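You operate a simulated robot arm through the tools that you are given. There is no shell and no other tool. Be economical: measure what you need, move in short steps, check, and stop when the job is done.

The job below is to be done with a simulated robot arm. You get a single attempt, and the scene is never put back.

JOB
Punch the papers, staple them and lay them in the grey tray.
Fine: one stroke of each machine, none empty.

It is judged by the outcome, as a careful person would: the job done as asked, and still so three seconds after it is handed in. It fails if anything else is knocked over, pushed out of place, dropped, spilled or broken.

ROBOT AND FRAMES
A 6-joint arm with a two-finger parallel gripper, fixed in place. Base frame: the origin is at the foot of the arm, x ahead of it, y to its left, z up. Lengths are in mm, angles in rad, forces in N, time in s.
Its first joint turns from -1.222 to 1.222 rad. Payload 1.9 kg.
Tool frame: the origin (TCP) lies between the finger pads and is the grasp point; the fingertips stand 23 mm ahead of it; z points along the fingers, y is the line along which they close. The gripper opens to 94 mm. The fingers are 38 mm wide and 10 mm thick; the gripper's body (54 by 96 mm) begins 39 mm behind the TCP.
Orientation is that of the tool frame in the base frame, as a unit quaternion [w, x, y, z]. With the fingers straight down and closing along the base's y, the tool's x points along the base's -x, its y along +y and its z along -z.

CONTROLS
- The arm moves only by the tool send_rows. Its argument "rows" is a list of rows, each a list of 7 numbers: the shift along the tool's x, y, z in units of 20 mm (1.0 is 20 mm), then the turn, a rotation vector about the tool's x, y, z in units of 5 degrees (1.0 is 5 degrees), then the finger opening in mm, from 0 to 94. In form: [[dx, dy, dz, wx, wy, wz, grip], ...]. A call has 1 to 20 rows; each row shifts and turns the commanded pose from where the row before left it, along the tool's axes as they then stand. A call with a number of a shift or a turn outside -1 to 1 is refused whole. Each row takes 0.2 s and may step no farther than 50 mm and 0.15 rad from the row before; otherwise, or with a gripper value out of range, the whole call is refused. A pose out of reach is approached as far as the arm can. The call stops where the force on the tool passes 40 N (or 10 N more than at its start, if that is more) or the arm is blocked; 0.2 s more then pass. The fingers move at their own pace (about 108 mm/s each) and stop on an object; they squeeze with about 35 N. The grip force told is the motor's: it shows also when the fingers shut on nothing. Time passes only in rows, and 0.2 s behind the last, so rows that do not move let the fingers close. It gives the time, the measured TCP pose, the force on the tool (base axes), the opening and the grip force at its end, in the units of the frame above (readings bear some noise).
- Cameras (640 x 400 px; columns grow to the right, rows downward): "scene" is fixed at [61.7, 336, 437.5]; the picture's right is [-0.56, -0.83, 0.00], its down [-0.50, 0.33, -0.80] and it looks along [0.67, -0.44, -0.60] (base axes); focal length 214 px, centre (320, 200). "wrist" rides on the gripper at [86, 16, -75] in the tool frame; the picture's right is [-0.18, 0.98, 0.00], its down [-0.58, -0.11, -0.81] and it looks along [-0.79, -0.15, 0.59] (tool axes); focal length 243 px, centre (320, 200). There is no depth. A picture from a camera that has moved, and an enlarged one, comes with that camera's place and axes in the base frame and with its lens. The place of the scene camera against the robot may be out by one fixed shift of up to 25 mm in any direction.
- camera(camera): a new picture of that camera. It takes no simulated time.
- zoom(camera, box): a new picture of the part [left, top, right, bottom] of that camera's present view, enlarged. It takes no simulated time.
- close_job(): hands the job in; it is judged then, once.

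Work in short steps. Places have to be worked out from the pictures, the camera data and where the tool is seen: move nearer, look again, correct. Check each grasp and each placing, and mend what went wrong. You have 120 turns and 76 pictures in all, those below and enlarged ones among them. Open the gripper and draw the arm clear of the work before you hand the job in, unless the task says otherwise; then end with one line.

The tools are called after "Call:" as name(argument=value, ...) on one line, values as JSON. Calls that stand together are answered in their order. send_rows: Moves the arm, as the interface text tells. Its arguments: {"type":"object","properties":{"rows":{"type":"array"}},"required":["rows"]} The other tools are called the same way: camera (camera) takes a picture; zoom (camera, box) takes an enlarged picture of a part of a camera's view; close_job () hands the job in.

At the start:

```text
t: 0.0
ee_pos: [355.3, -25.2, 279.9]
tool_rot: [0.0, 0.001, 1.0, -0.001]
force: [1.1, 0.0, 0.2]
gripper_width: 93.9
finger_force: 0.0
```

scene: 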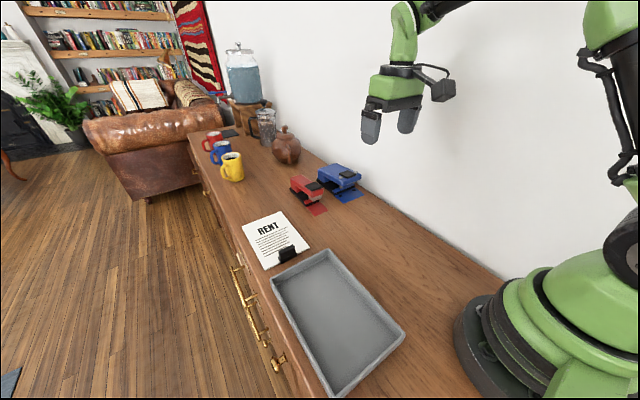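
wrist: 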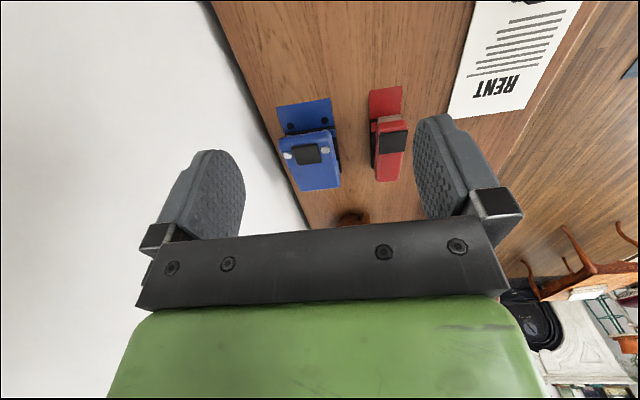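

I'll take enlarged views of the papers, the machines and the tray to start measuring.

Call:
zoom(camera="scene", box=[220, 150, 380, 280])

Call:
zoom(camera="wrist", box=[220, 0, 620, 250])

```text
3.08 times, centred on (300, 215) of scene
camera zoom: at [61.7, 336.0, 437.5], right [-0.56, -0.83, 0.0], down [-0.5, 0.33, -0.8], along [0.67, -0.44, -0.6], focal length 660 px, centre (382, 154)
```

zoom: 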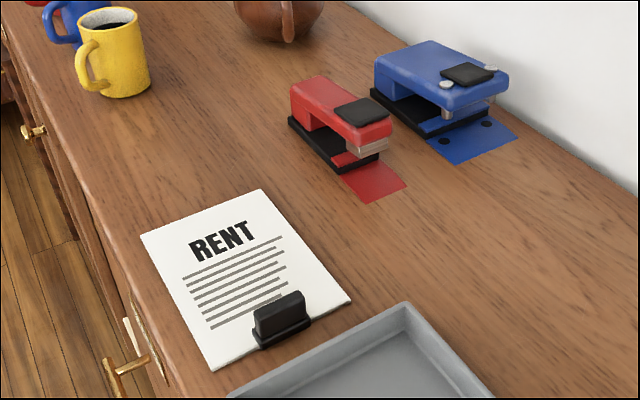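

```text
1.60 times, centred on (420, 125) of wrist
camera zoom: at [270.1, -7.0, 354.0], right [0.19, 0.98, 0.0], down [0.58, -0.11, 0.81], along [0.79, -0.15, -0.59], focal length 388 px, centre (160, 320)
```

zoom: 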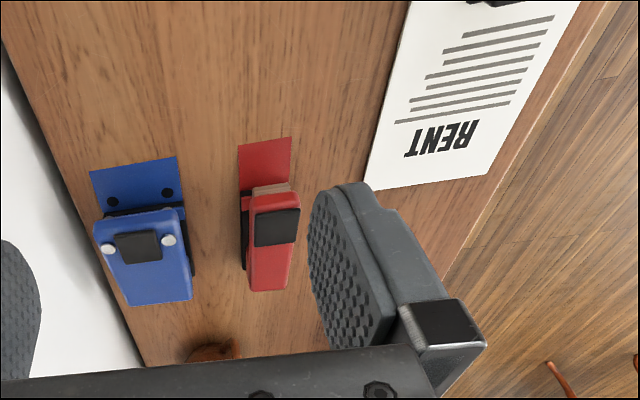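

Triangulating both views puts the table nearer z≈0 than -204, so I need to check that. I'll move a little toward the paper, staying high, and look again.

Call:
send_rows(rows=[[0, 1, 0.5, 0, 0, 0, 94], [0, 1, 0.5, 0, 0, 0, 94], [0, 1, 0.5, 0, 0, 0, 94], [0, 1, 0.5, 0, 0, 0, 94], [0, 1, 0.5, 0, 0, 0, 94], [0, 1, 0.5, 0, 0, 0, 94], [0, 1, 0.5, 0, 0, 0, 94], [0, 1, 0.5, 0, 0, 0, 94]])

Call:
camera(camera="wrist")

Call:
camera(camera="scene")

```text
t: 1.8
ee_pos: [354.6, 137.0, 199.5]
tool_rot: [0.001, 0.002, 1.0, 0.0]
force: [0.3, 0.3, 0.7]
gripper_width: 94.1
finger_force: 0.2
```

```text
71 pictures are left
camera wrist: at [269.0, 154.0, 273.3], right [0.19, 0.98, 0.0], down [0.58, -0.11, 0.81], along [0.79, -0.15, -0.59], focal length 243 px, centre (320, 200)
```

wrist: 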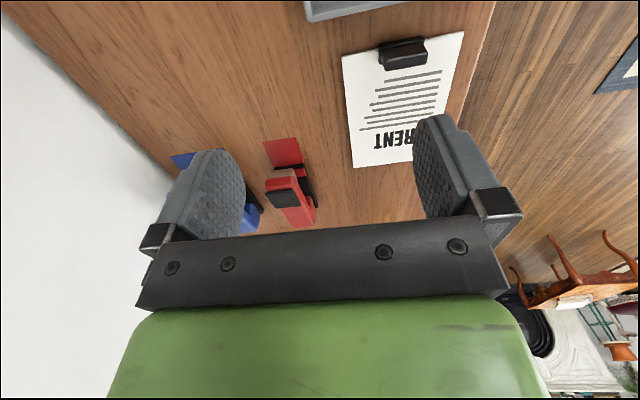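

```text
70 pictures are left
```

scene: 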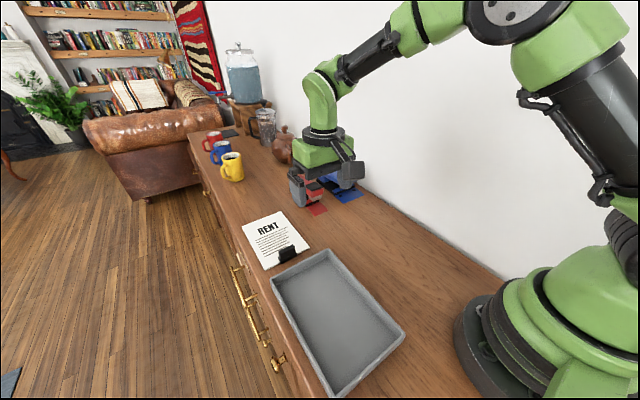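

The second wrist view confirms it: the paper lies at z≈5, x 385–550, y 155–271, with the clip near (393, 215). Next I'll look at the machines from lower down.

Call:
send_rows(rows=[[0.6, -0.97, 0.6, 0, 0, 0, 94], [0.6, -0.97, 0.6, 0, 0, 0, 94], [0.6, -0.97, 0.6, 0, 0, 0, 94], [0.6, -0.97, 0.6, 0, 0, 0, 94], [0.6, -0.97, 0.6, 0, 0, 0, 94]])

Call:
camera(camera="wrist")

Call:
zoom(camera="wrist", box=[220, 20, 440, 230])

```text
t: 3.0
ee_pos: [296.6, 38.7, 141.1]
tool_rot: [0.0, 0.001, 1.0, -0.001]
force: [-0.5, -0.5, 0.9]
gripper_width: 94.2
finger_force: 0.1
```

```text
69 pictures are left
camera wrist: at [210.6, 54.8, 214.8], right [0.19, 0.98, 0.0], down [0.58, -0.11, 0.81], along [0.79, -0.15, -0.59], focal length 243 px, centre (320, 200)
```

wrist: 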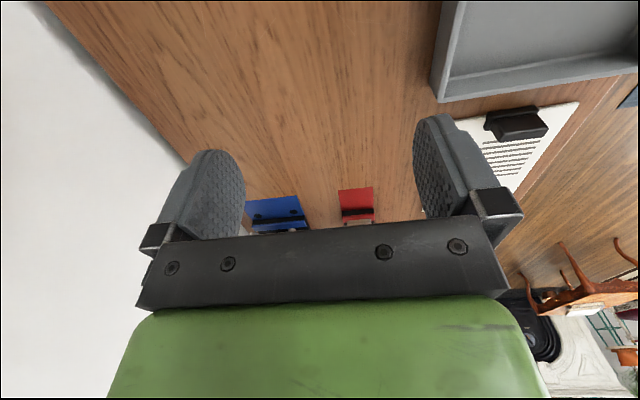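

```text
1.90 times, centred on (330, 125) of wrist
camera zoom: at [210.6, 54.8, 214.8], right [0.19, 0.98, 0.0], down [0.58, -0.11, 0.81], along [0.79, -0.15, -0.59], focal length 462 px, centre (301, 343)
```

zoom: 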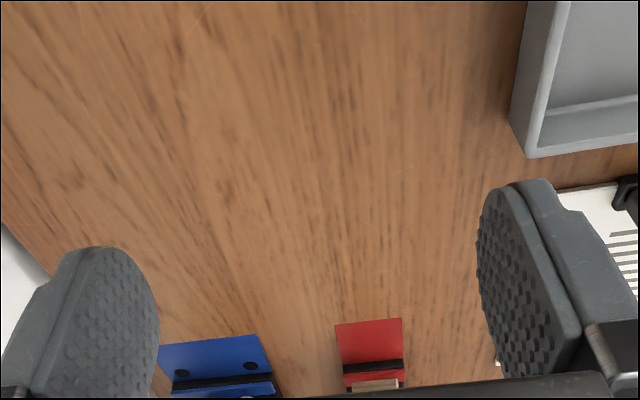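

The machines are partly hidden behind the gripper, so I'll move forward and up for a better view.

Call:
send_rows(rows=[[-0.9, -0.1, -0.5, 0, 0, 0, 94], [-0.9, -0.1, -0.5, 0, 0, 0, 94], [-0.9, -0.1, -0.5, 0, 0, 0, 94], [-0.9, -0.1, -0.5, 0, 0, 0, 94], [-0.9, -0.1, -0.5, 0, 0, 0, 94]])

Call:
zoom(camera="wrist", box=[220, 20, 460, 220])

```text
t: 4.2
ee_pos: [384.8, 29.0, 188.9]
tool_rot: [0.001, 0.0, 1.0, -0.001]
force: [-0.3, -0.1, -0.7]
gripper_width: 94.1
finger_force: 0.0
```

```text
2.00 times, centred on (340, 120) of wrist
camera zoom: at [300.7, 46.4, 264.5], right [0.19, 0.98, 0.0], down [0.58, -0.11, 0.81], along [0.79, -0.15, -0.59], focal length 485 px, centre (280, 360)
```

zoom: 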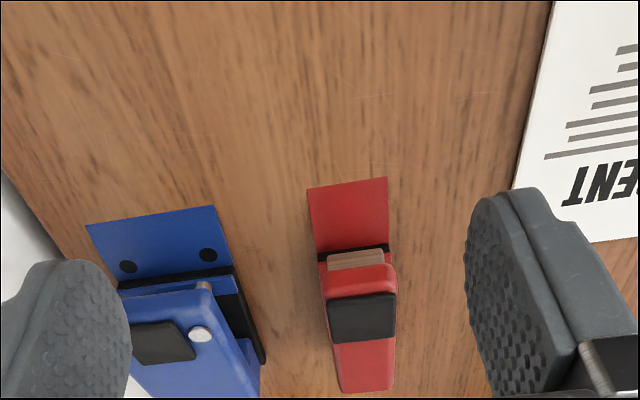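

I have the mats at z≈0: red spans y 30–78 and blue y -120…-31, both with their near edge at x≈481. Now I want a side view of the mouths from the scene camera.

Call:
send_rows(rows=[[1, 0, -0.5, 0, 0, 0, 94], [1, 0, -0.5, 0, 0, 0, 94], [1, 0, -0.5, 0, 0, 0, 94], [1, 0, -0.5, 0, 0, 0, 94], [1, 0, -0.5, 0, 0, 0, 94]])

Call:
zoom(camera="scene", box=[280, 155, 376, 215])

Call:
zoom(camera="scene", box=[230, 200, 326, 260])

Call:
zoom(camera="wrist", box=[220, 20, 440, 230])

```text
t: 5.4
ee_pos: [285.1, 27.3, 239.7]
tool_rot: [0.001, 0.001, 1.0, 0.0]
force: [0.0, 0.4, -0.5]
gripper_width: 93.9
finger_force: 0.1
```

```text
6.67 times, centred on (328, 185) of scene
camera zoom: at [61.8, 336.0, 437.5], right [-0.56, -0.83, 0.0], down [-0.5, 0.33, -0.8], along [0.67, -0.44, -0.6], focal length 1430 px, centre (267, 300)
```

zoom: 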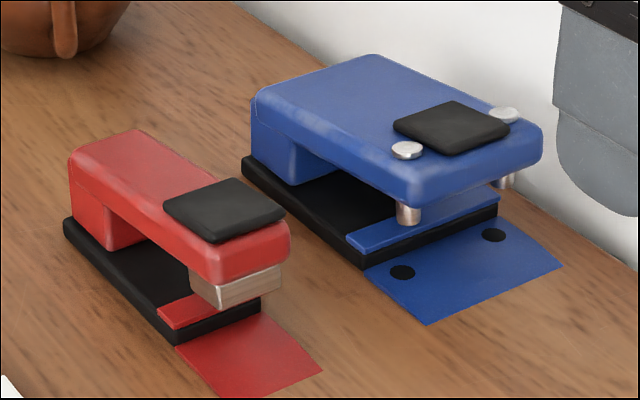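

```text
6.67 times, centred on (278, 230) of scene
camera zoom: at [61.8, 336.0, 437.5], right [-0.56, -0.83, 0.0], down [-0.5, 0.33, -0.8], along [0.67, -0.44, -0.6], focal length 1430 px, centre (600, 0)
```

zoom: 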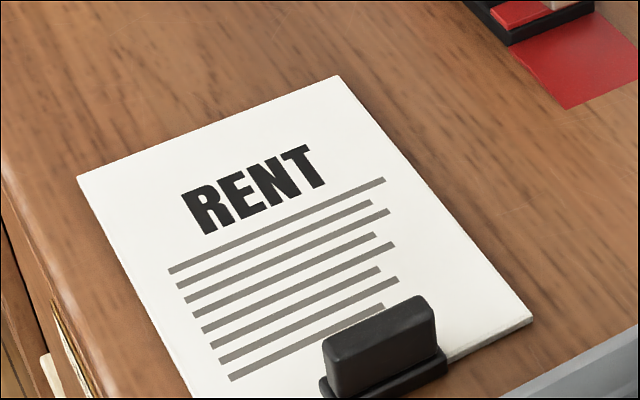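

```text
1.90 times, centred on (330, 125) of wrist
camera zoom: at [200.2, 45.0, 314.3], right [0.19, 0.98, 0.0], down [0.58, -0.11, 0.81], along [0.79, -0.15, -0.59], focal length 462 px, centre (301, 343)
```

zoom: 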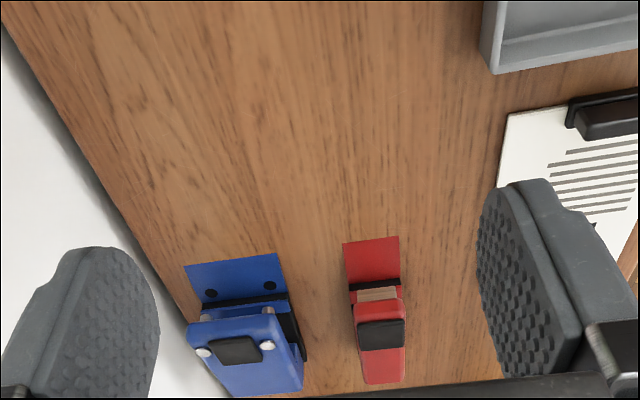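

The geometry is clear: both machines have raised black bases, and the heads have pins at the front with black press pads on top. The clip fin is thin along x, so the fingers must close along x. I'll rotate the tool 90° about z, with the camera on the +y side, then look sideways at the machines.

Call:
send_rows(rows=[[0, 0, 0, 0, 0, 1, 94], [0, 0, 0, 0, 0, 1, 94], [0, 0, 0, 0, 0, 1, 94], [0, 0, 0, 0, 0, 1, 94], [0, 0, 0, 0, 0, 1, 94], [0, 0, 0, 0, 0, 1, 94], [0, 0, 0, 0, 0, 1, 94], [0, 0, 0, 0, 0, 1, 94], [0, 0, 0, 0, 0, 1, 94], [0, 0, 0, 0, 0, 1, 94], [0, 0, 0, 0, 0, 1, 94], [0, 0, 0, 0, 0, 1, 94], [0, 0, 0, 0, 0, 1, 94], [0, 0, 0, 0, 0, 1, 94], [0, 0, 0, 0, 0, 1, 94], [0, 0, 0, 0, 0, 1, 94], [0, 0, 0, 0, 0, 1, 94], [0, 0, 0, 0, 0, 1, 94]])

Call:
send_rows(rows=[[1, 1, 0.4, 0, 0, 0, 94], [1, 1, 0.4, 0, 0, 0, 94], [1, 1, 0.4, 0, 0, 0, 94], [1, 1, 0.4, 0, 0, 0, 94], [1, 1, 0.4, 0, 0, 0, 94], [1, 0.4, 0.4, 0, 0, 0, 94], [1, 0, 0.4, 0, 0, 0, 94], [1, 0, 0.4, 0, 0, 0, 94], [1, 0, 0.4, 0, 0, 0, 94], [0.4, 0, 0.4, 0, 0, 0, 94]])

Call:
camera(camera="wrist")

```text
t: 9.2
ee_pos: [285.4, 28.9, 241.2]
tool_rot: [0.002, 0.709, 0.706, 0.001]
force: [0.2, 0.4, 0.0]
gripper_width: 93.7
finger_force: 0.2
```

```text
t: 11.4
ee_pos: [394.2, 217.6, 159.9]
tool_rot: [0.001, 0.708, 0.706, 0.001]
force: [0.5, 0.0, -0.7]
gripper_width: 94.0
finger_force: 0.1
```

```text
63 pictures are left
camera wrist: at [411.9, 305.2, 234.0], right [0.98, -0.19, 0.0], down [-0.11, -0.58, 0.81], along [-0.15, -0.79, -0.59], focal length 243 px, centre (320, 200)
```

wrist: 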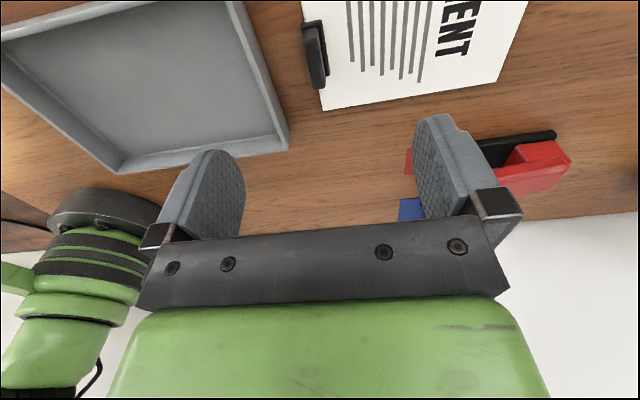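

The arm reaches here without trouble. I'll zoom on the clip.

Call:
zoom(camera="wrist", box=[270, 0, 430, 120])

```text
3.33 times, centred on (350, 60) of wrist
camera zoom: at [411.9, 305.2, 234.0], right [0.98, -0.19, 0.0], down [-0.11, -0.58, 0.81], along [-0.15, -0.79, -0.59], focal length 809 px, centre (220, 667)
```

zoom: 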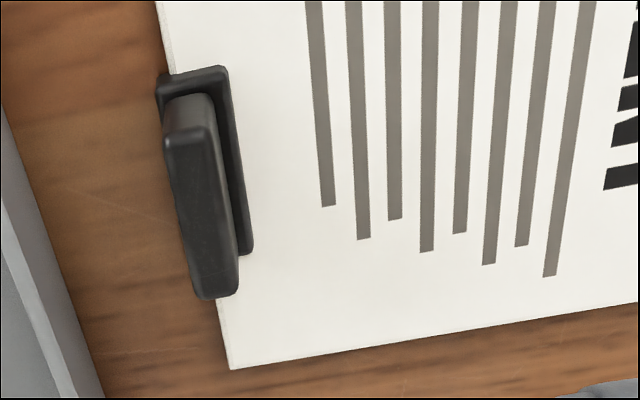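

The clip fin is centred near (391, 216), about 12 mm thick along x. I'll set the opening to 40 mm so the fingers clear the tray rim (x≈350), descend to z≈70 and check.

Call:
send_rows(rows=[[-0.1, -0.15, 0.9, 0, 0, 0, 40], [0, 0, 0.9, 0, 0, 0, 40], [0, 0, 0.9, 0, 0, 0, 40], [0, 0, 0.9, 0, 0, 0, 40], [0, 0, 0.9, 0, 0, 0, 40]])

Call:
camera(camera="wrist")

Call:
zoom(camera="scene", box=[230, 180, 350, 260])

```text
t: 12.6
ee_pos: [390.6, 214.7, 68.4]
tool_rot: [0.001, 0.707, 0.707, 0.0]
force: [0.3, -0.9, 0.5]
gripper_width: 40.3
finger_force: 0.0
```

```text
61 pictures are left
camera wrist: at [408.4, 301.6, 143.8], right [0.98, -0.19, 0.0], down [-0.11, -0.58, 0.81], along [-0.15, -0.79, -0.59], focal length 243 px, centre (320, 200)
```

wrist: 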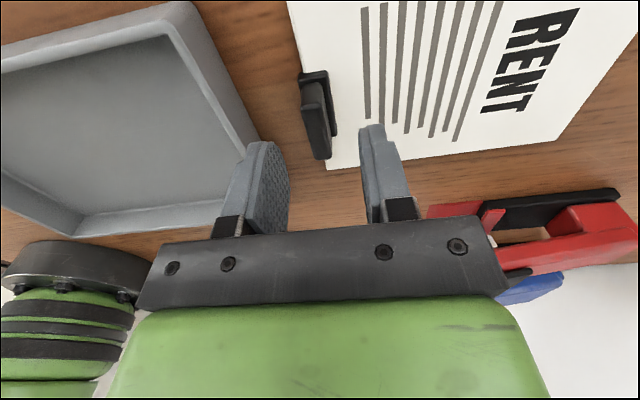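

```text
5.00 times, centred on (290, 220) of scene
camera zoom: at [61.7, 336.0, 437.5], right [-0.56, -0.83, 0.0], down [-0.5, 0.33, -0.8], along [0.67, -0.44, -0.6], focal length 1072 px, centre (470, 100)
```

zoom: 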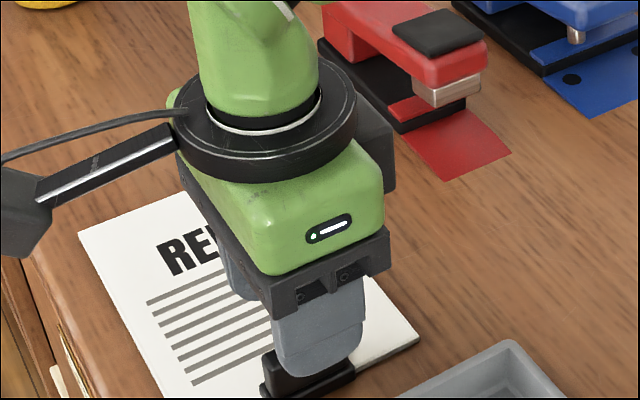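

The fin lies between the fingers in x. I'll go down to TCP z≈32.

Call:
send_rows(rows=[[0, 0, 0.6, 0, 0, 0, 40], [0, 0, 0.6, 0, 0, 0, 40], [0, 0, 0.6, 0, 0, 0, 40]])

Call:
zoom(camera="wrist", box=[220, 60, 440, 240])

Call:
zoom(camera="scene", box=[250, 220, 330, 275])

```text
t: 13.4
ee_pos: [390.8, 215.4, 34.2]
tool_rot: [0.0, 0.708, 0.706, 0.001]
force: [-0.5, -0.5, 0.5]
gripper_width: 39.9
finger_force: 0.0
```

```text
2.22 times, centred on (330, 150) of wrist
camera zoom: at [409.0, 301.9, 108.2], right [0.98, -0.19, 0.0], down [-0.11, -0.58, 0.81], along [-0.15, -0.79, -0.59], focal length 539 px, centre (298, 311)
```

zoom: 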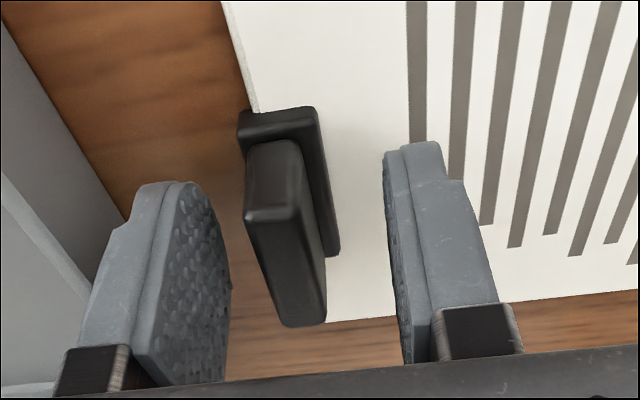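

```text
7.27 times, centred on (290, 248) of scene
camera zoom: at [61.7, 336.0, 437.5], right [-0.56, -0.83, 0.0], down [-0.5, 0.33, -0.8], along [0.67, -0.44, -0.6], focal length 1560 px, centre (538, -146)
```

zoom: 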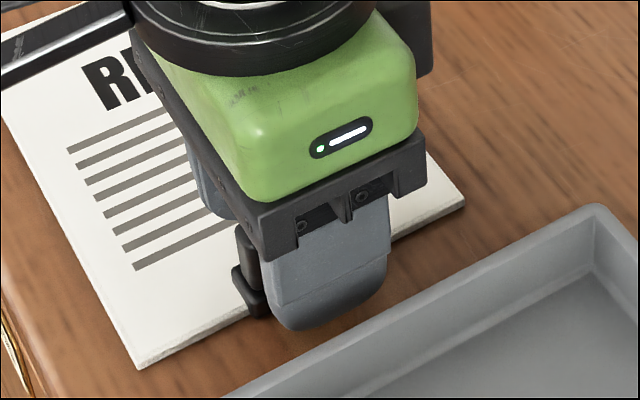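

The fin spans about y 191–230, z 8–30, and sits between the pads with the tips at z≈11. I'll shift y by -4 mm and close.

Call:
send_rows(rows=[[-0.2, -0.05, 0.0, 0, 0, 0, 40], [0, 0, 0, 0, 0, 0, 20], [0, 0, 0, 0, 0, 0, 5], [0, 0, 0, 0, 0, 0, 0], [0, 0, 0, 0, 0, 0, 0]])

Call:
zoom(camera="wrist", box=[220, 60, 440, 240])

```text
t: 14.6
ee_pos: [389.1, 211.2, 34.3]
tool_rot: [0.002, 0.707, 0.707, 0.0]
force: [-0.6, 0.1, 0.9]
gripper_width: 11.5
finger_force: 35.0
```

```text
2.22 times, centred on (330, 150) of wrist
camera zoom: at [408.0, 298.2, 108.2], right [0.98, -0.19, 0.0], down [-0.11, -0.58, 0.81], along [-0.15, -0.79, -0.59], focal length 539 px, centre (298, 311)
```

zoom: 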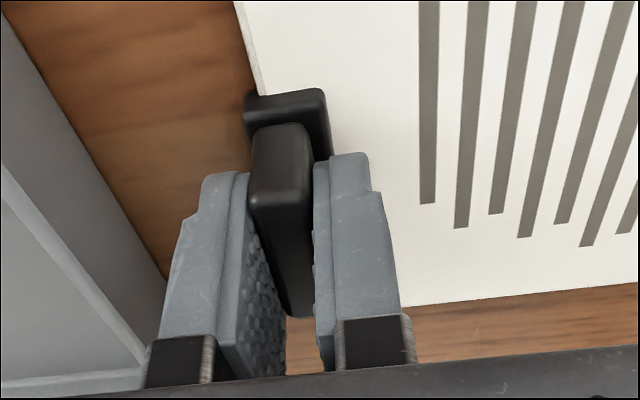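

Gripped on an 11.5 mm fin. I'll lift 40 mm and check that the papers come along level.

Call:
send_rows(rows=[[0, 0, -0.5, 0, 0, 0, 0], [0, 0, -0.5, 0, 0, 0, 0], [0, 0, -0.5, 0, 0, 0, 0], [0, 0, -0.5, 0, 0, 0, 0]])

Call:
camera(camera="wrist")

Call:
camera(camera="scene")

```text
t: 15.6
ee_pos: [389.3, 210.0, 72.7]
tool_rot: [0.001, 0.707, 0.707, 0.0]
force: [0.8, 0.1, -0.9]
gripper_width: 11.6
finger_force: 34.7
```

```text
56 pictures are left
camera wrist: at [407.4, 297.4, 147.4], right [0.98, -0.19, 0.0], down [-0.11, -0.58, 0.81], along [-0.15, -0.79, -0.59], focal length 243 px, centre (320, 200)
```

wrist: 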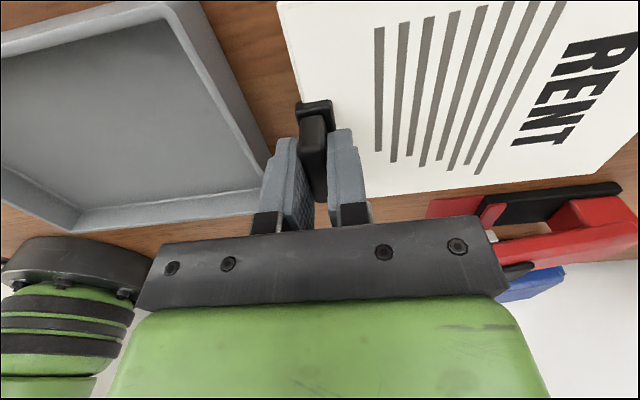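

```text
55 pictures are left
```

scene: 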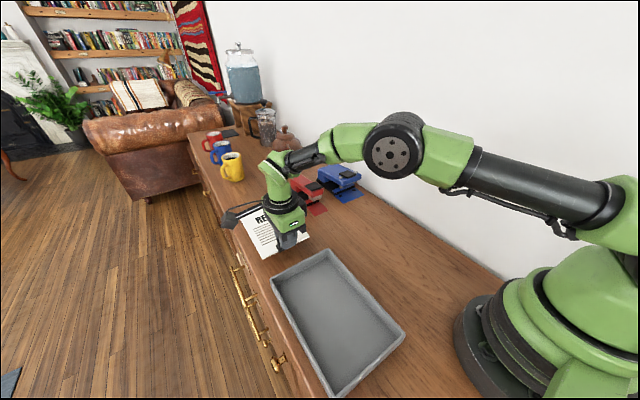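

The papers lift level and stay clear. From here I can measure the stapler from its side.

Call:
zoom(camera="wrist", box=[400, 150, 640, 310])

```text
2.50 times, centred on (520, 230) of wrist
camera zoom: at [407.4, 297.4, 147.4], right [0.98, -0.19, 0.0], down [-0.11, -0.58, 0.81], along [-0.15, -0.79, -0.59], focal length 606 px, centre (-180, 125)
```

zoom: 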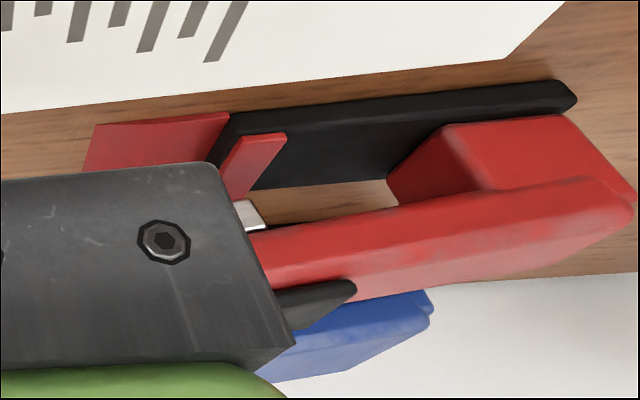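

From this view the stapler anvil is at x≈534–548 (top z≈14), the staple head's underside is at z≈35, and the throat runs back to x≈601. I'll raise the papers, pull back and carry them across to the punch first.

Call:
send_rows(rows=[[0, -0.9, -0.95, 0, 0, 0, 0], [0, -0.9, -0.95, 0, 0, 0, 0], [0, -0.9, -0.95, 0, 0, 0, 0], [0, -0.9, 0, 0, 0, 0, 0], [-0.9, 0, 0, 0, 0, 0, 0], [-0.9, 0, 0, 0, 0, 0, 0], [-0.9, 0, 0, 0, 0, 0, 0], [-0.9, 0, 0, 0, 0, 0, 0], [-0.9, 0, 0, 0, 0, 0, 0], [-0.9, 0, 0, 0, 0, 0, 0], [-0.9, 0, 0, 0, 0, 0, 0], [-0.9, 0, 0, 0, 0, 0, 0], [-0.9, 0, 0, 0, 0, 0, 0], [-0.9, 0, 0, 0, 0, 0, 0]])

Call:
camera(camera="wrist")

```text
t: 18.6
ee_pos: [318.0, 32.7, 129.7]
tool_rot: [0.0, 0.707, 0.707, 0.001]
force: [0.2, 0.3, -0.5]
gripper_width: 11.4
finger_force: 35.5
```

```text
53 pictures are left
camera wrist: at [335.7, 118.3, 204.7], right [0.98, -0.19, 0.0], down [-0.11, -0.58, 0.81], along [-0.15, -0.79, -0.59], focal length 243 px, centre (320, 200)
```

wrist: 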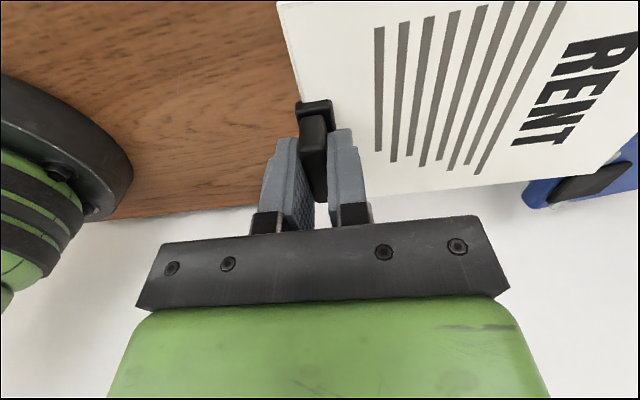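

All steady. I'll continue to y≈-60, short of the final position, and check the wall and punch.

Call:
send_rows(rows=[[-0.93, 0, 0, 0, 0, 0, 0], [-0.93, 0, 0, 0, 0, 0, 0], [-0.93, 0, 0, 0, 0, 0, 0], [-0.93, 0, 0, 0, 0, 0, 0], [-0.93, 0, 0, 0, 0, 0, 0]])

Call:
camera(camera="wrist")

Call:
zoom(camera="scene", box=[290, 140, 450, 240])

```text
t: 19.8
ee_pos: [318.3, -62.3, 130.5]
tool_rot: [0.001, 0.707, 0.707, 0.0]
force: [-0.1, 0.0, -1.0]
gripper_width: 11.1
finger_force: 34.6
```

```text
52 pictures are left
camera wrist: at [336.5, 24.8, 204.9], right [0.98, -0.19, 0.0], down [-0.11, -0.58, 0.81], along [-0.15, -0.79, -0.59], focal length 243 px, centre (320, 200)
```

wrist: 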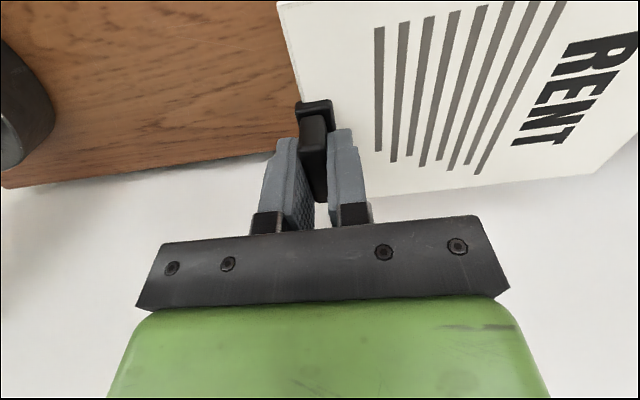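

```text
4.00 times, centred on (370, 190) of scene
camera zoom: at [61.7, 336.0, 437.5], right [-0.56, -0.83, 0.0], down [-0.5, 0.33, -0.8], along [0.67, -0.44, -0.6], focal length 858 px, centre (120, 240)
```

zoom: 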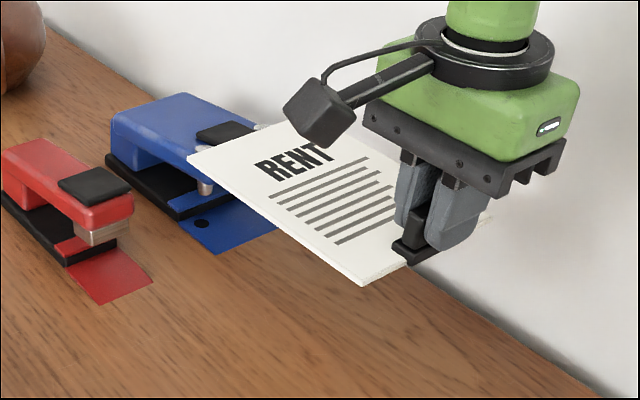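

The wall is at y≈-144, and the paper edge would be at about -135. The punch centreline is about y=-76. I'll shift to TCP y=-78 and lower the papers to about z 22, in front of the punch mouth.

Call:
send_rows(rows=[[-0.8, 0, 0, 0, 0, 0, 0], [0, 0, 0.94, 0, 0, 0, 0], [0, 0, 0.94, 0, 0, 0, 0], [0, 0, 0.94, 0, 0, 0, 0], [0, 0, 0.94, 0, 0, 0, 0]])

Call:
zoom(camera="wrist", box=[300, 0, 640, 220])

Call:
zoom(camera="scene", box=[310, 150, 410, 215])

```text
t: 21.0
ee_pos: [318.3, -78.5, 56.7]
tool_rot: [0.001, 0.708, 0.706, 0.0]
force: [-0.5, -1.2, -1.1]
gripper_width: 11.1
finger_force: 34.9
```

```text
1.82 times, centred on (470, 110) of wrist
camera zoom: at [336.2, 7.9, 130.8], right [0.98, -0.19, 0.0], down [-0.11, -0.58, 0.81], along [-0.15, -0.79, -0.59], focal length 441 px, centre (47, 364)
```

zoom: 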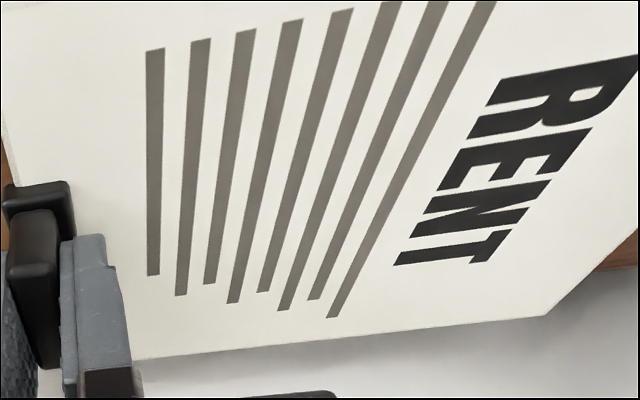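

```text
6.15 times, centred on (360, 182) of scene
camera zoom: at [61.7, 336.0, 437.5], right [-0.56, -0.83, 0.0], down [-0.5, 0.33, -0.8], along [0.67, -0.44, -0.6], focal length 1320 px, centre (74, 308)
```

zoom: 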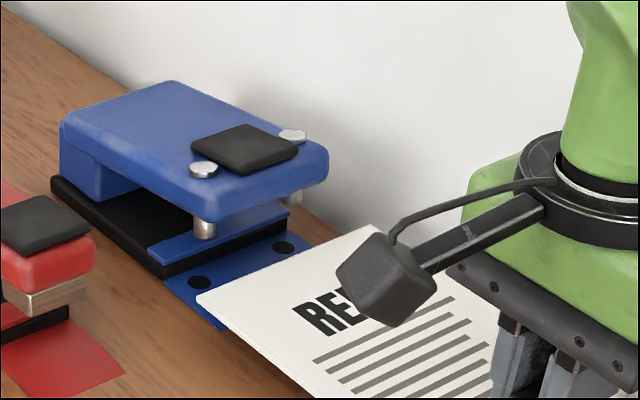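

Combining views, the pins hang directly over the dots on the mat (x≈520, z≈35). So the papers belong flat on the mat with the top edge just short of the base front (x≈533). I'll lower to just above the table and advance 30 mm.

Call:
send_rows(rows=[[0, 0, 0.85, 0, 0, 0, 0], [0, 0.5, 0, 0, 0, 0, 0], [0, 0.5, 0, 0, 0, 0, 0], [0, 0.5, 0, 0, 0, 0, 0]])

Call:
zoom(camera="scene", box=[310, 150, 410, 215])

Call:
camera(camera="wrist")

```text
t: 22.0
ee_pos: [348.4, -79.3, 38.6]
tool_rot: [0.001, 0.708, 0.707, 0.001]
force: [-0.5, 0.1, -1.2]
gripper_width: 11.5
finger_force: 34.7
```

```text
6.15 times, centred on (360, 182) of scene
camera zoom: at [61.7, 336.0, 437.5], right [-0.56, -0.83, 0.0], down [-0.5, 0.33, -0.8], along [0.67, -0.44, -0.6], focal length 1320 px, centre (74, 308)
```

zoom: 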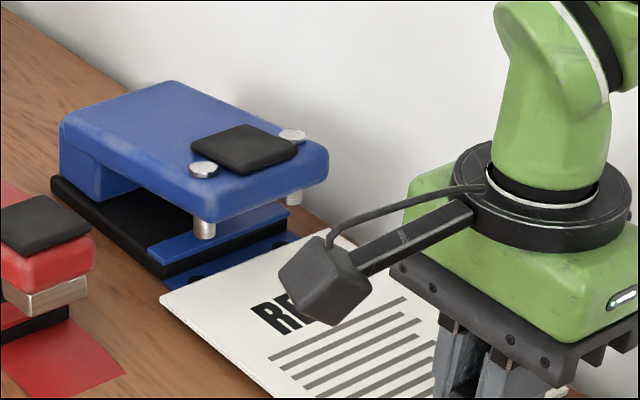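

```text
47 pictures are left
camera wrist: at [365.5, 8.6, 113.0], right [0.98, -0.19, 0.0], down [-0.11, -0.58, 0.81], along [-0.15, -0.79, -0.59], focal length 243 px, centre (320, 200)
```

wrist: 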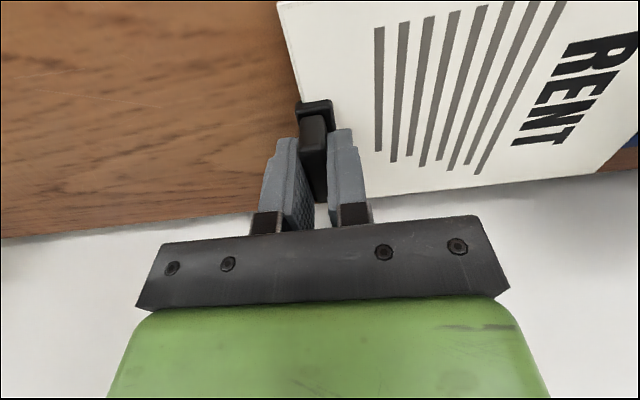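

The scene gives the paper's leading edge at x≈514 and the paper centred on y≈-76. I'll advance 15 mm to about 529 and lower to the mat.

Call:
send_rows(rows=[[0, 0.4, 0, 0, 0, 0, 0], [0, 0.35, 0, 0, 0, 0, 0], [0, 0, 0.1, 0, 0, 0, 0], [0, 0, 0.05, 0, 0, 0, 0]])

Call:
zoom(camera="scene", box=[310, 160, 380, 205])

```text
t: 23.0
ee_pos: [362.4, -79.2, 35.6]
tool_rot: [0.001, 0.708, 0.706, 0.001]
force: [0.5, 0.7, 0.8]
gripper_width: 11.2
finger_force: 34.6
```

```text
8.89 times, centred on (345, 182) of scene
camera zoom: at [61.7, 336.0, 437.6], right [-0.56, -0.83, 0.0], down [-0.5, 0.33, -0.8], along [0.67, -0.44, -0.6], focal length 1906 px, centre (98, 356)
```

zoom: 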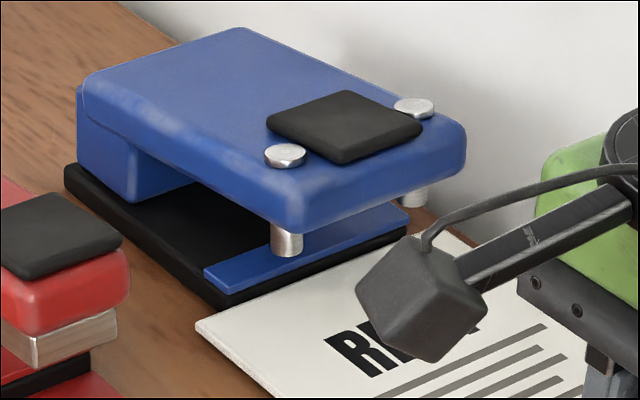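

The dots are covered and the edge sits just short of the base front. I'll settle the last millimetre, release, and rise straight up.

Call:
send_rows(rows=[[0, 0, 0.06, 0, 0, 0, 0], [0, 0, 0, 0, 0, 0, 30], [0, 0, 0, 0, 0, 0, 36], [0, 0, -0.5, 0, 0, 0, 36], [0, 0, -0.9, 0, 0, 0, 36], [0, 0, -0.9, 0, 0, 0, 36], [0, 0, -0.9, 0, 0, 0, 36], [0, 0, -0.9, 0, 0, 0, 36], [0, 0, -0.9, 0, 0, 0, 36]])

Call:
camera(camera="wrist")

Call:
zoom(camera="scene", box=[310, 150, 410, 215])

```text
t: 25.0
ee_pos: [362.4, -77.7, 132.6]
tool_rot: [0.001, 0.708, 0.706, 0.0]
force: [-0.5, -0.7, 0.5]
gripper_width: 36.1
finger_force: 0.1
```

```text
45 pictures are left
camera wrist: at [379.7, 9.2, 207.9], right [0.98, -0.19, 0.0], down [-0.11, -0.58, 0.81], along [-0.15, -0.79, -0.59], focal length 243 px, centre (320, 200)
```

wrist: 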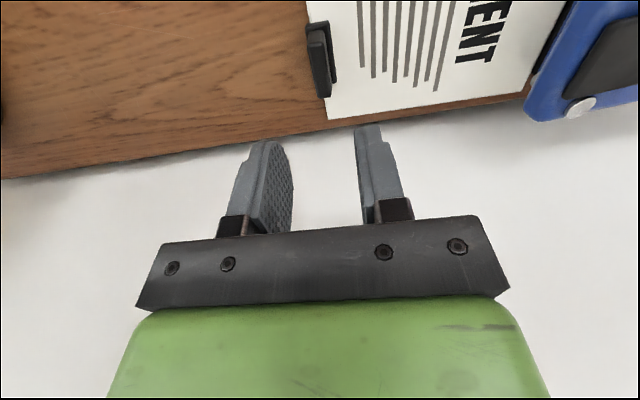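

```text
6.15 times, centred on (360, 182) of scene
camera zoom: at [61.7, 336.0, 437.5], right [-0.56, -0.83, 0.0], down [-0.5, 0.33, -0.8], along [0.67, -0.44, -0.6], focal length 1320 px, centre (74, 308)
```

zoom: 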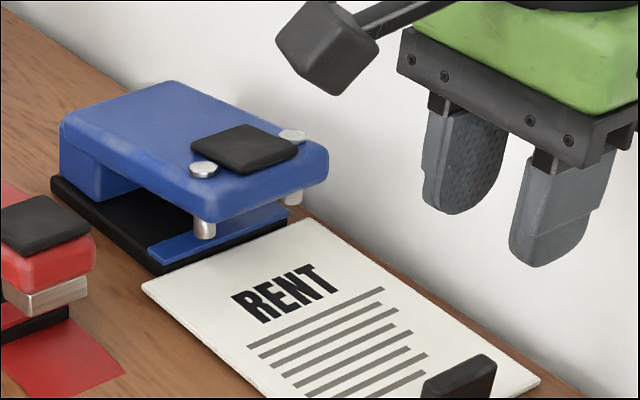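

The papers are well placed. The press pad is at about (521, -75, 77). I'll close the fingers and move above it, checking reach.

Call:
send_rows(rows=[[0, 0.9, -0.4, 0, 0, 0, 0], [0, 0.9, -0.2, 0, 0, 0, 0], [0, 0.9, 0, 0, 0, 0, 0], [0, 0.9, 0, 0, 0, 0, 0], [0, 0.9, 0, 0, 0, 0, 0], [0, 0.9, 0, 0, 0, 0, 0], [0, 0.9, 0, 0, 0, 0, 0], [0, 0.9, 0, 0, 0, 0, 0], [0, 0.75, 0, 0, 0, 0, 0]])

Call:
camera(camera="wrist")

Call:
camera(camera="scene")

```text
t: 27.0
ee_pos: [456.0, -75.5, 146.2]
tool_rot: [0.001, 0.708, 0.706, 0.001]
force: [0.6, 0.2, -0.1]
gripper_width: 0.2
finger_force: 34.8
out of reach, approached as far as the arm can: row 6, 7, 8, 9
```

```text
43 pictures are left
camera wrist: at [473.0, 11.1, 220.3], right [0.98, -0.19, 0.0], down [-0.11, -0.58, 0.81], along [-0.15, -0.79, -0.59], focal length 243 px, centre (320, 200)
```

wrist: 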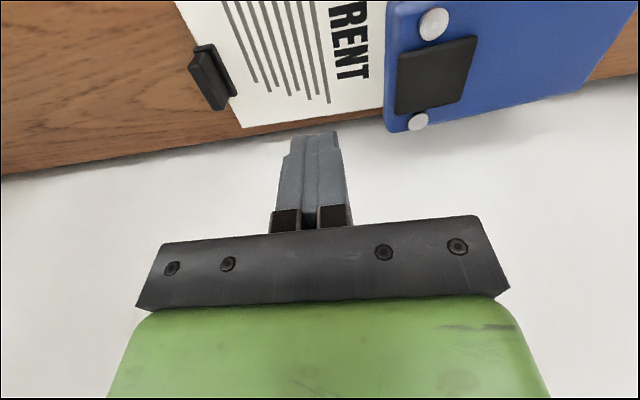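

```text
42 pictures are left
```

scene: 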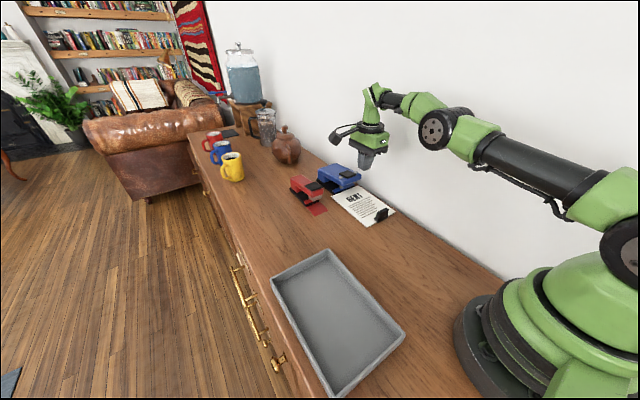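

Tool-down reach stops at x≈456, and the pad is centred at about (525, -73). I'll tilt the fingers 35° forward and see how that goes.

Call:
send_rows(rows=[[0, 0, 0, -1, 0, 0, 0], [0, 0, 0, -1, 0, 0, 0], [0, 0, 0, -1, 0, 0, 0], [0, 0, 0, -1, 0, 0, 0], [0, 0, 0, -1, 0, 0, 0], [0, 0, 0, -1, 0, 0, 0], [0, 0, 0, -1, 0, 0, 0]])

```text
t: 28.6
ee_pos: [454.6, -75.3, 145.7]
tool_rot: [0.216, 0.674, 0.674, 0.212]
force: [0.5, -0.1, 0.3]
gripper_width: 0.0
finger_force: 34.6
```

The tilt works. Now I'll move to just above the pad, with the contact corner at about (522, -74, 90).

Call:
send_rows(rows=[[0.03, 0.42, 0.753, 0, 0, 0, 0], [0.03, 0.42, 0.753, 0, 0, 0, 0], [0.02, 0.42, 0.753, 0, 0, 0, 0], [0.02, 0.42, 0.753, 0, 0, 0, 0]])

Call:
zoom(camera="scene", box=[310, 140, 410, 205])

Call:
camera(camera="wrist")

```text
t: 29.6
ee_pos: [518.9, -74.0, 115.6]
tool_rot: [0.214, 0.675, 0.673, 0.212]
force: [1.3, -0.2, -1.1]
gripper_width: 0.0
finger_force: 36.1
```

```text
6.15 times, centred on (360, 172) of scene
camera zoom: at [61.7, 336.0, 437.5], right [-0.56, -0.83, 0.0], down [-0.5, 0.33, -0.8], along [0.67, -0.44, -0.6], focal length 1320 px, centre (74, 369)
```

zoom: 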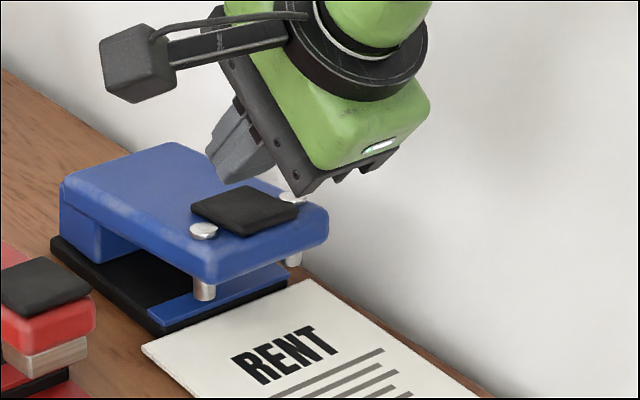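

```text
40 pictures are left
camera wrist: at [491.7, 13.0, 185.6], right [0.8, -0.18, 0.57], down [-0.55, -0.58, 0.6], along [0.22, -0.79, -0.57], focal length 243 px, centre (320, 200)
```

wrist: 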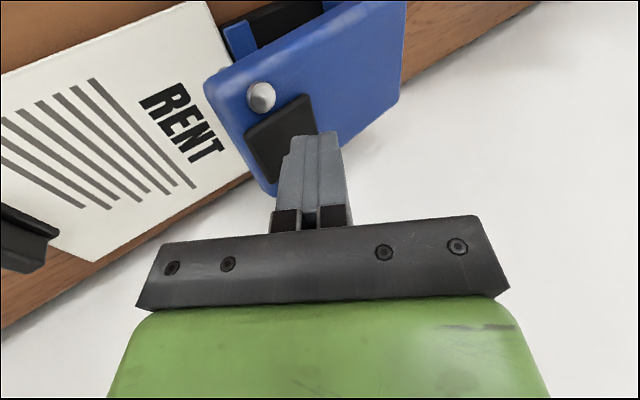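

The tip is above the pad. I'll descend vertically in 5 mm rows; the call will stop on force.

Call:
send_rows(rows=[[0, -0.1435, 0.205, 0, 0, 0, 0], [0, -0.1435, 0.205, 0, 0, 0, 0], [0, -0.1435, 0.205, 0, 0, 0, 0], [0, -0.1435, 0.205, 0, 0, 0, 0], [0, -0.1435, 0.205, 0, 0, 0, 0]])

Call:
zoom(camera="scene", box=[310, 140, 410, 205])

```text
t: 30.8
ee_pos: [517.0, -73.8, 91.1]
tool_rot: [0.213, 0.674, 0.674, 0.212]
force: [-4.6, -0.2, 3.5]
gripper_width: 0.0
finger_force: 35.2
```

```text
6.15 times, centred on (360, 172) of scene
camera zoom: at [61.7, 336.0, 437.6], right [-0.56, -0.83, 0.0], down [-0.5, 0.33, -0.8], along [0.67, -0.44, -0.6], focal length 1320 px, centre (74, 369)
```

zoom: 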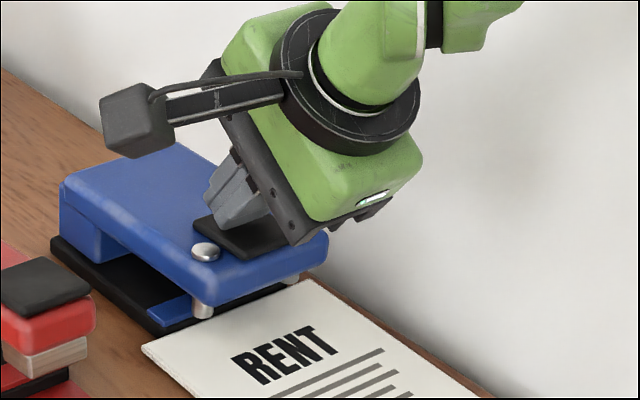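

The head is pivoting down with little force, and the pins still have about 20 mm to go. I'll continue the same stroke.

Call:
send_rows(rows=[[0, -0.1435, 0.205, 0, 0, 0, 0], [0, -0.1435, 0.205, 0, 0, 0, 0], [0, -0.1435, 0.205, 0, 0, 0, 0]])

Call:
zoom(camera="scene", box=[310, 140, 410, 205])

```text
t: 31.6
ee_pos: [518.2, -74.0, 74.1]
tool_rot: [0.213, 0.675, 0.674, 0.214]
force: [-14.8, 5.5, 16.3]
gripper_width: 0.0
finger_force: 35.2
```

```text
6.15 times, centred on (360, 172) of scene
camera zoom: at [61.7, 336.0, 437.6], right [-0.56, -0.83, 0.0], down [-0.5, 0.33, -0.8], along [0.67, -0.44, -0.6], focal length 1320 px, centre (74, 369)
```

zoom: 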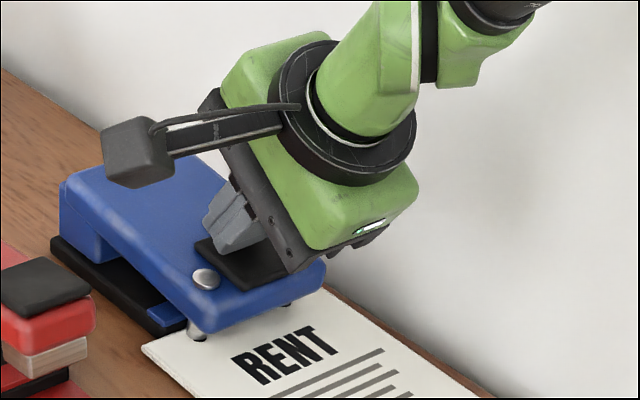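

The pins are near the paper and the force is rising. I'll continue in smaller steps.

Call:
send_rows(rows=[[0, -0.09, 0.12, 0, 0, 0, 0], [0, -0.09, 0.12, 0, 0, 0, 0]])

Call:
zoom(camera="scene", box=[310, 150, 380, 205])

```text
t: 32.0
ee_pos: [517.8, -74.2, 75.4]
tool_rot: [0.214, 0.674, 0.674, 0.214]
force: [-14.2, 2.0, 14.3]
gripper_width: 0.4
finger_force: 35.2
stopped in row 1: the force on the tool passed its limit (the readings are from after the stop); the commanded pose is now the measured one
```

```text
7.27 times, centred on (345, 178) of scene
camera zoom: at [61.7, 336.0, 437.6], right [-0.56, -0.83, 0.0], down [-0.5, 0.33, -0.8], along [0.67, -0.44, -0.6], focal length 1560 px, centre (138, 364)
```

zoom: 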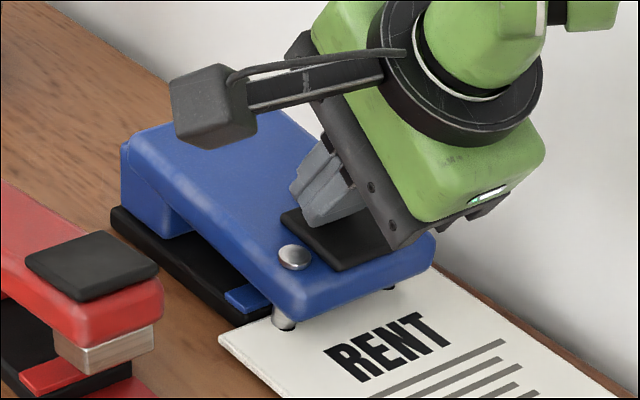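

The stroke stopped on force with the pins at the paper. Without lifting, I'll press gently a bit more to confirm it's bottomed.

Call:
send_rows(rows=[[0, -0.03, 0.04, 0, 0, 0, 0], [0, -0.03, 0.04, 0, 0, 0, 0], [0, -0.03, 0.04, 0, 0, 0, 0], [0, -0.03, 0.04, 0, 0, 0, 0]])

Call:
zoom(camera="scene", box=[325, 175, 375, 205])

```text
t: 32.6
ee_pos: [518.7, -74.7, 75.9]
tool_rot: [0.216, 0.674, 0.672, 0.216]
force: [-14.2, 1.1, 14.4]
gripper_width: 0.1
finger_force: 35.1
stopped in row 2: the force on the tool passed its limit (the readings are from after the stop); the commanded pose is now the measured one
```

```text
12.80 times, centred on (350, 190) of scene
camera zoom: at [61.7, 336.0, 437.6], right [-0.56, -0.83, 0.0], down [-0.5, 0.33, -0.8], along [0.67, -0.44, -0.6], focal length 2745 px, centre (-64, 328)
```

zoom: 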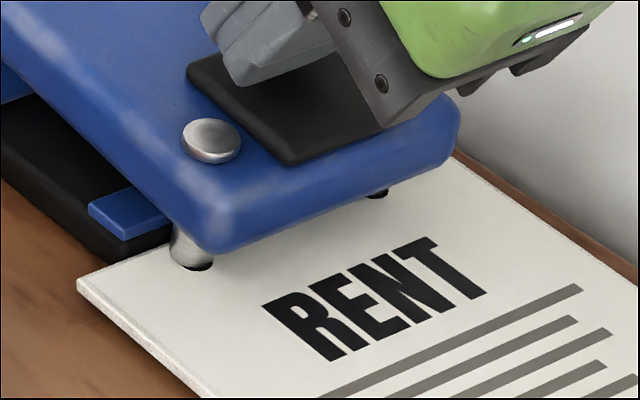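

Dark holes now show at both pins, so the papers are punched. I'll lift off vertically and back away.

Call:
send_rows(rows=[[0, 0.287, -0.41, 0, 0, 0, 0], [0, 0.287, -0.41, 0, 0, 0, 0], [0, 0.287, -0.41, 0, 0, 0, 0], [0, 0.287, -0.41, 0, 0, 0, 0], [0, 0.287, -0.41, 0, 0, 0, 0], [0, 0.287, -0.41, 0, 0, 0, 0], [0, 0.287, -0.41, 0, 0, 0, 0]])

Call:
zoom(camera="scene", box=[310, 150, 410, 215])

```text
t: 34.2
ee_pos: [517.7, -73.7, 144.1]
tool_rot: [0.215, 0.674, 0.673, 0.213]
force: [0.8, -0.9, -0.1]
gripper_width: 0.1
finger_force: 34.4
```

```text
6.15 times, centred on (360, 182) of scene
camera zoom: at [61.7, 336.0, 437.5], right [-0.56, -0.83, 0.0], down [-0.5, 0.33, -0.8], along [0.67, -0.44, -0.6], focal length 1320 px, centre (74, 308)
```

zoom: 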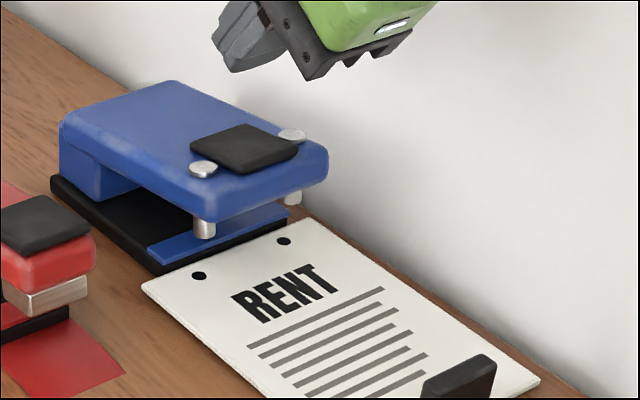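

Both holes are cleanly punched, the head has sprung back and nothing moved. I'll back off and untilt to go and regrasp the clip.

Call:
send_rows(rows=[[0, -0.75, -0.73, 0, 0, 0, 0], [0, -0.75, -0.73, 0, 0, 0, 0], [0, -0.75, -0.73, 0, 0, 0, 0], [0, 0, 0, 1, 0, 0, 10], [0, 0, 0, 1, 0, 0, 20], [0, 0, 0, 1, 0, 0, 36], [0, 0, 0, 1, 0, 0, 36], [0, 0, 0, 1, 0, 0, 36], [0, 0, 0, 1, 0, 0, 36], [0, 0, 0, 1, 0, 0, 36]])

```text
t: 36.4
ee_pos: [453.9, -74.8, 152.2]
tool_rot: [0.003, 0.708, 0.707, 0.001]
force: [0.6, 0.5, 0.9]
gripper_width: 35.9
finger_force: 0.1
```

Now I'll go back over the clip at (362.4, -79) and down part way.

Call:
send_rows(rows=[[-0.04, -0.915, 0, 0, 0, 0, 36], [-0.04, -0.915, 0, 0, 0, 0, 36], [-0.04, -0.915, 0, 0, 0, 0, 36], [-0.04, -0.915, 0, 0, 0, 0, 36], [-0.04, -0.915, 0, 0, 0, 0, 36], [0, 0, 0.9, 0, 0, 0, 36], [0, 0, 0.9, 0, 0, 0, 36], [0, 0, 0.9, 0, 0, 0, 36], [0, 0, 0.9, 0, 0, 0, 36]])

Call:
camera(camera="wrist")

```text
t: 38.4
ee_pos: [364.6, -78.4, 82.2]
tool_rot: [0.003, 0.709, 0.705, 0.002]
force: [-0.7, -0.3, -0.4]
gripper_width: 35.9
finger_force: 0.1
```

```text
34 pictures are left
camera wrist: at [382.4, 8.2, 156.3], right [0.98, -0.19, 0.01], down [-0.12, -0.58, 0.81], along [-0.15, -0.79, -0.59], focal length 243 px, centre (320, 200)
```

wrist: 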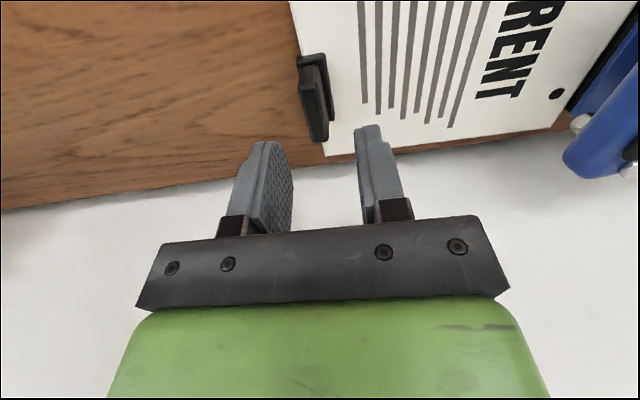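

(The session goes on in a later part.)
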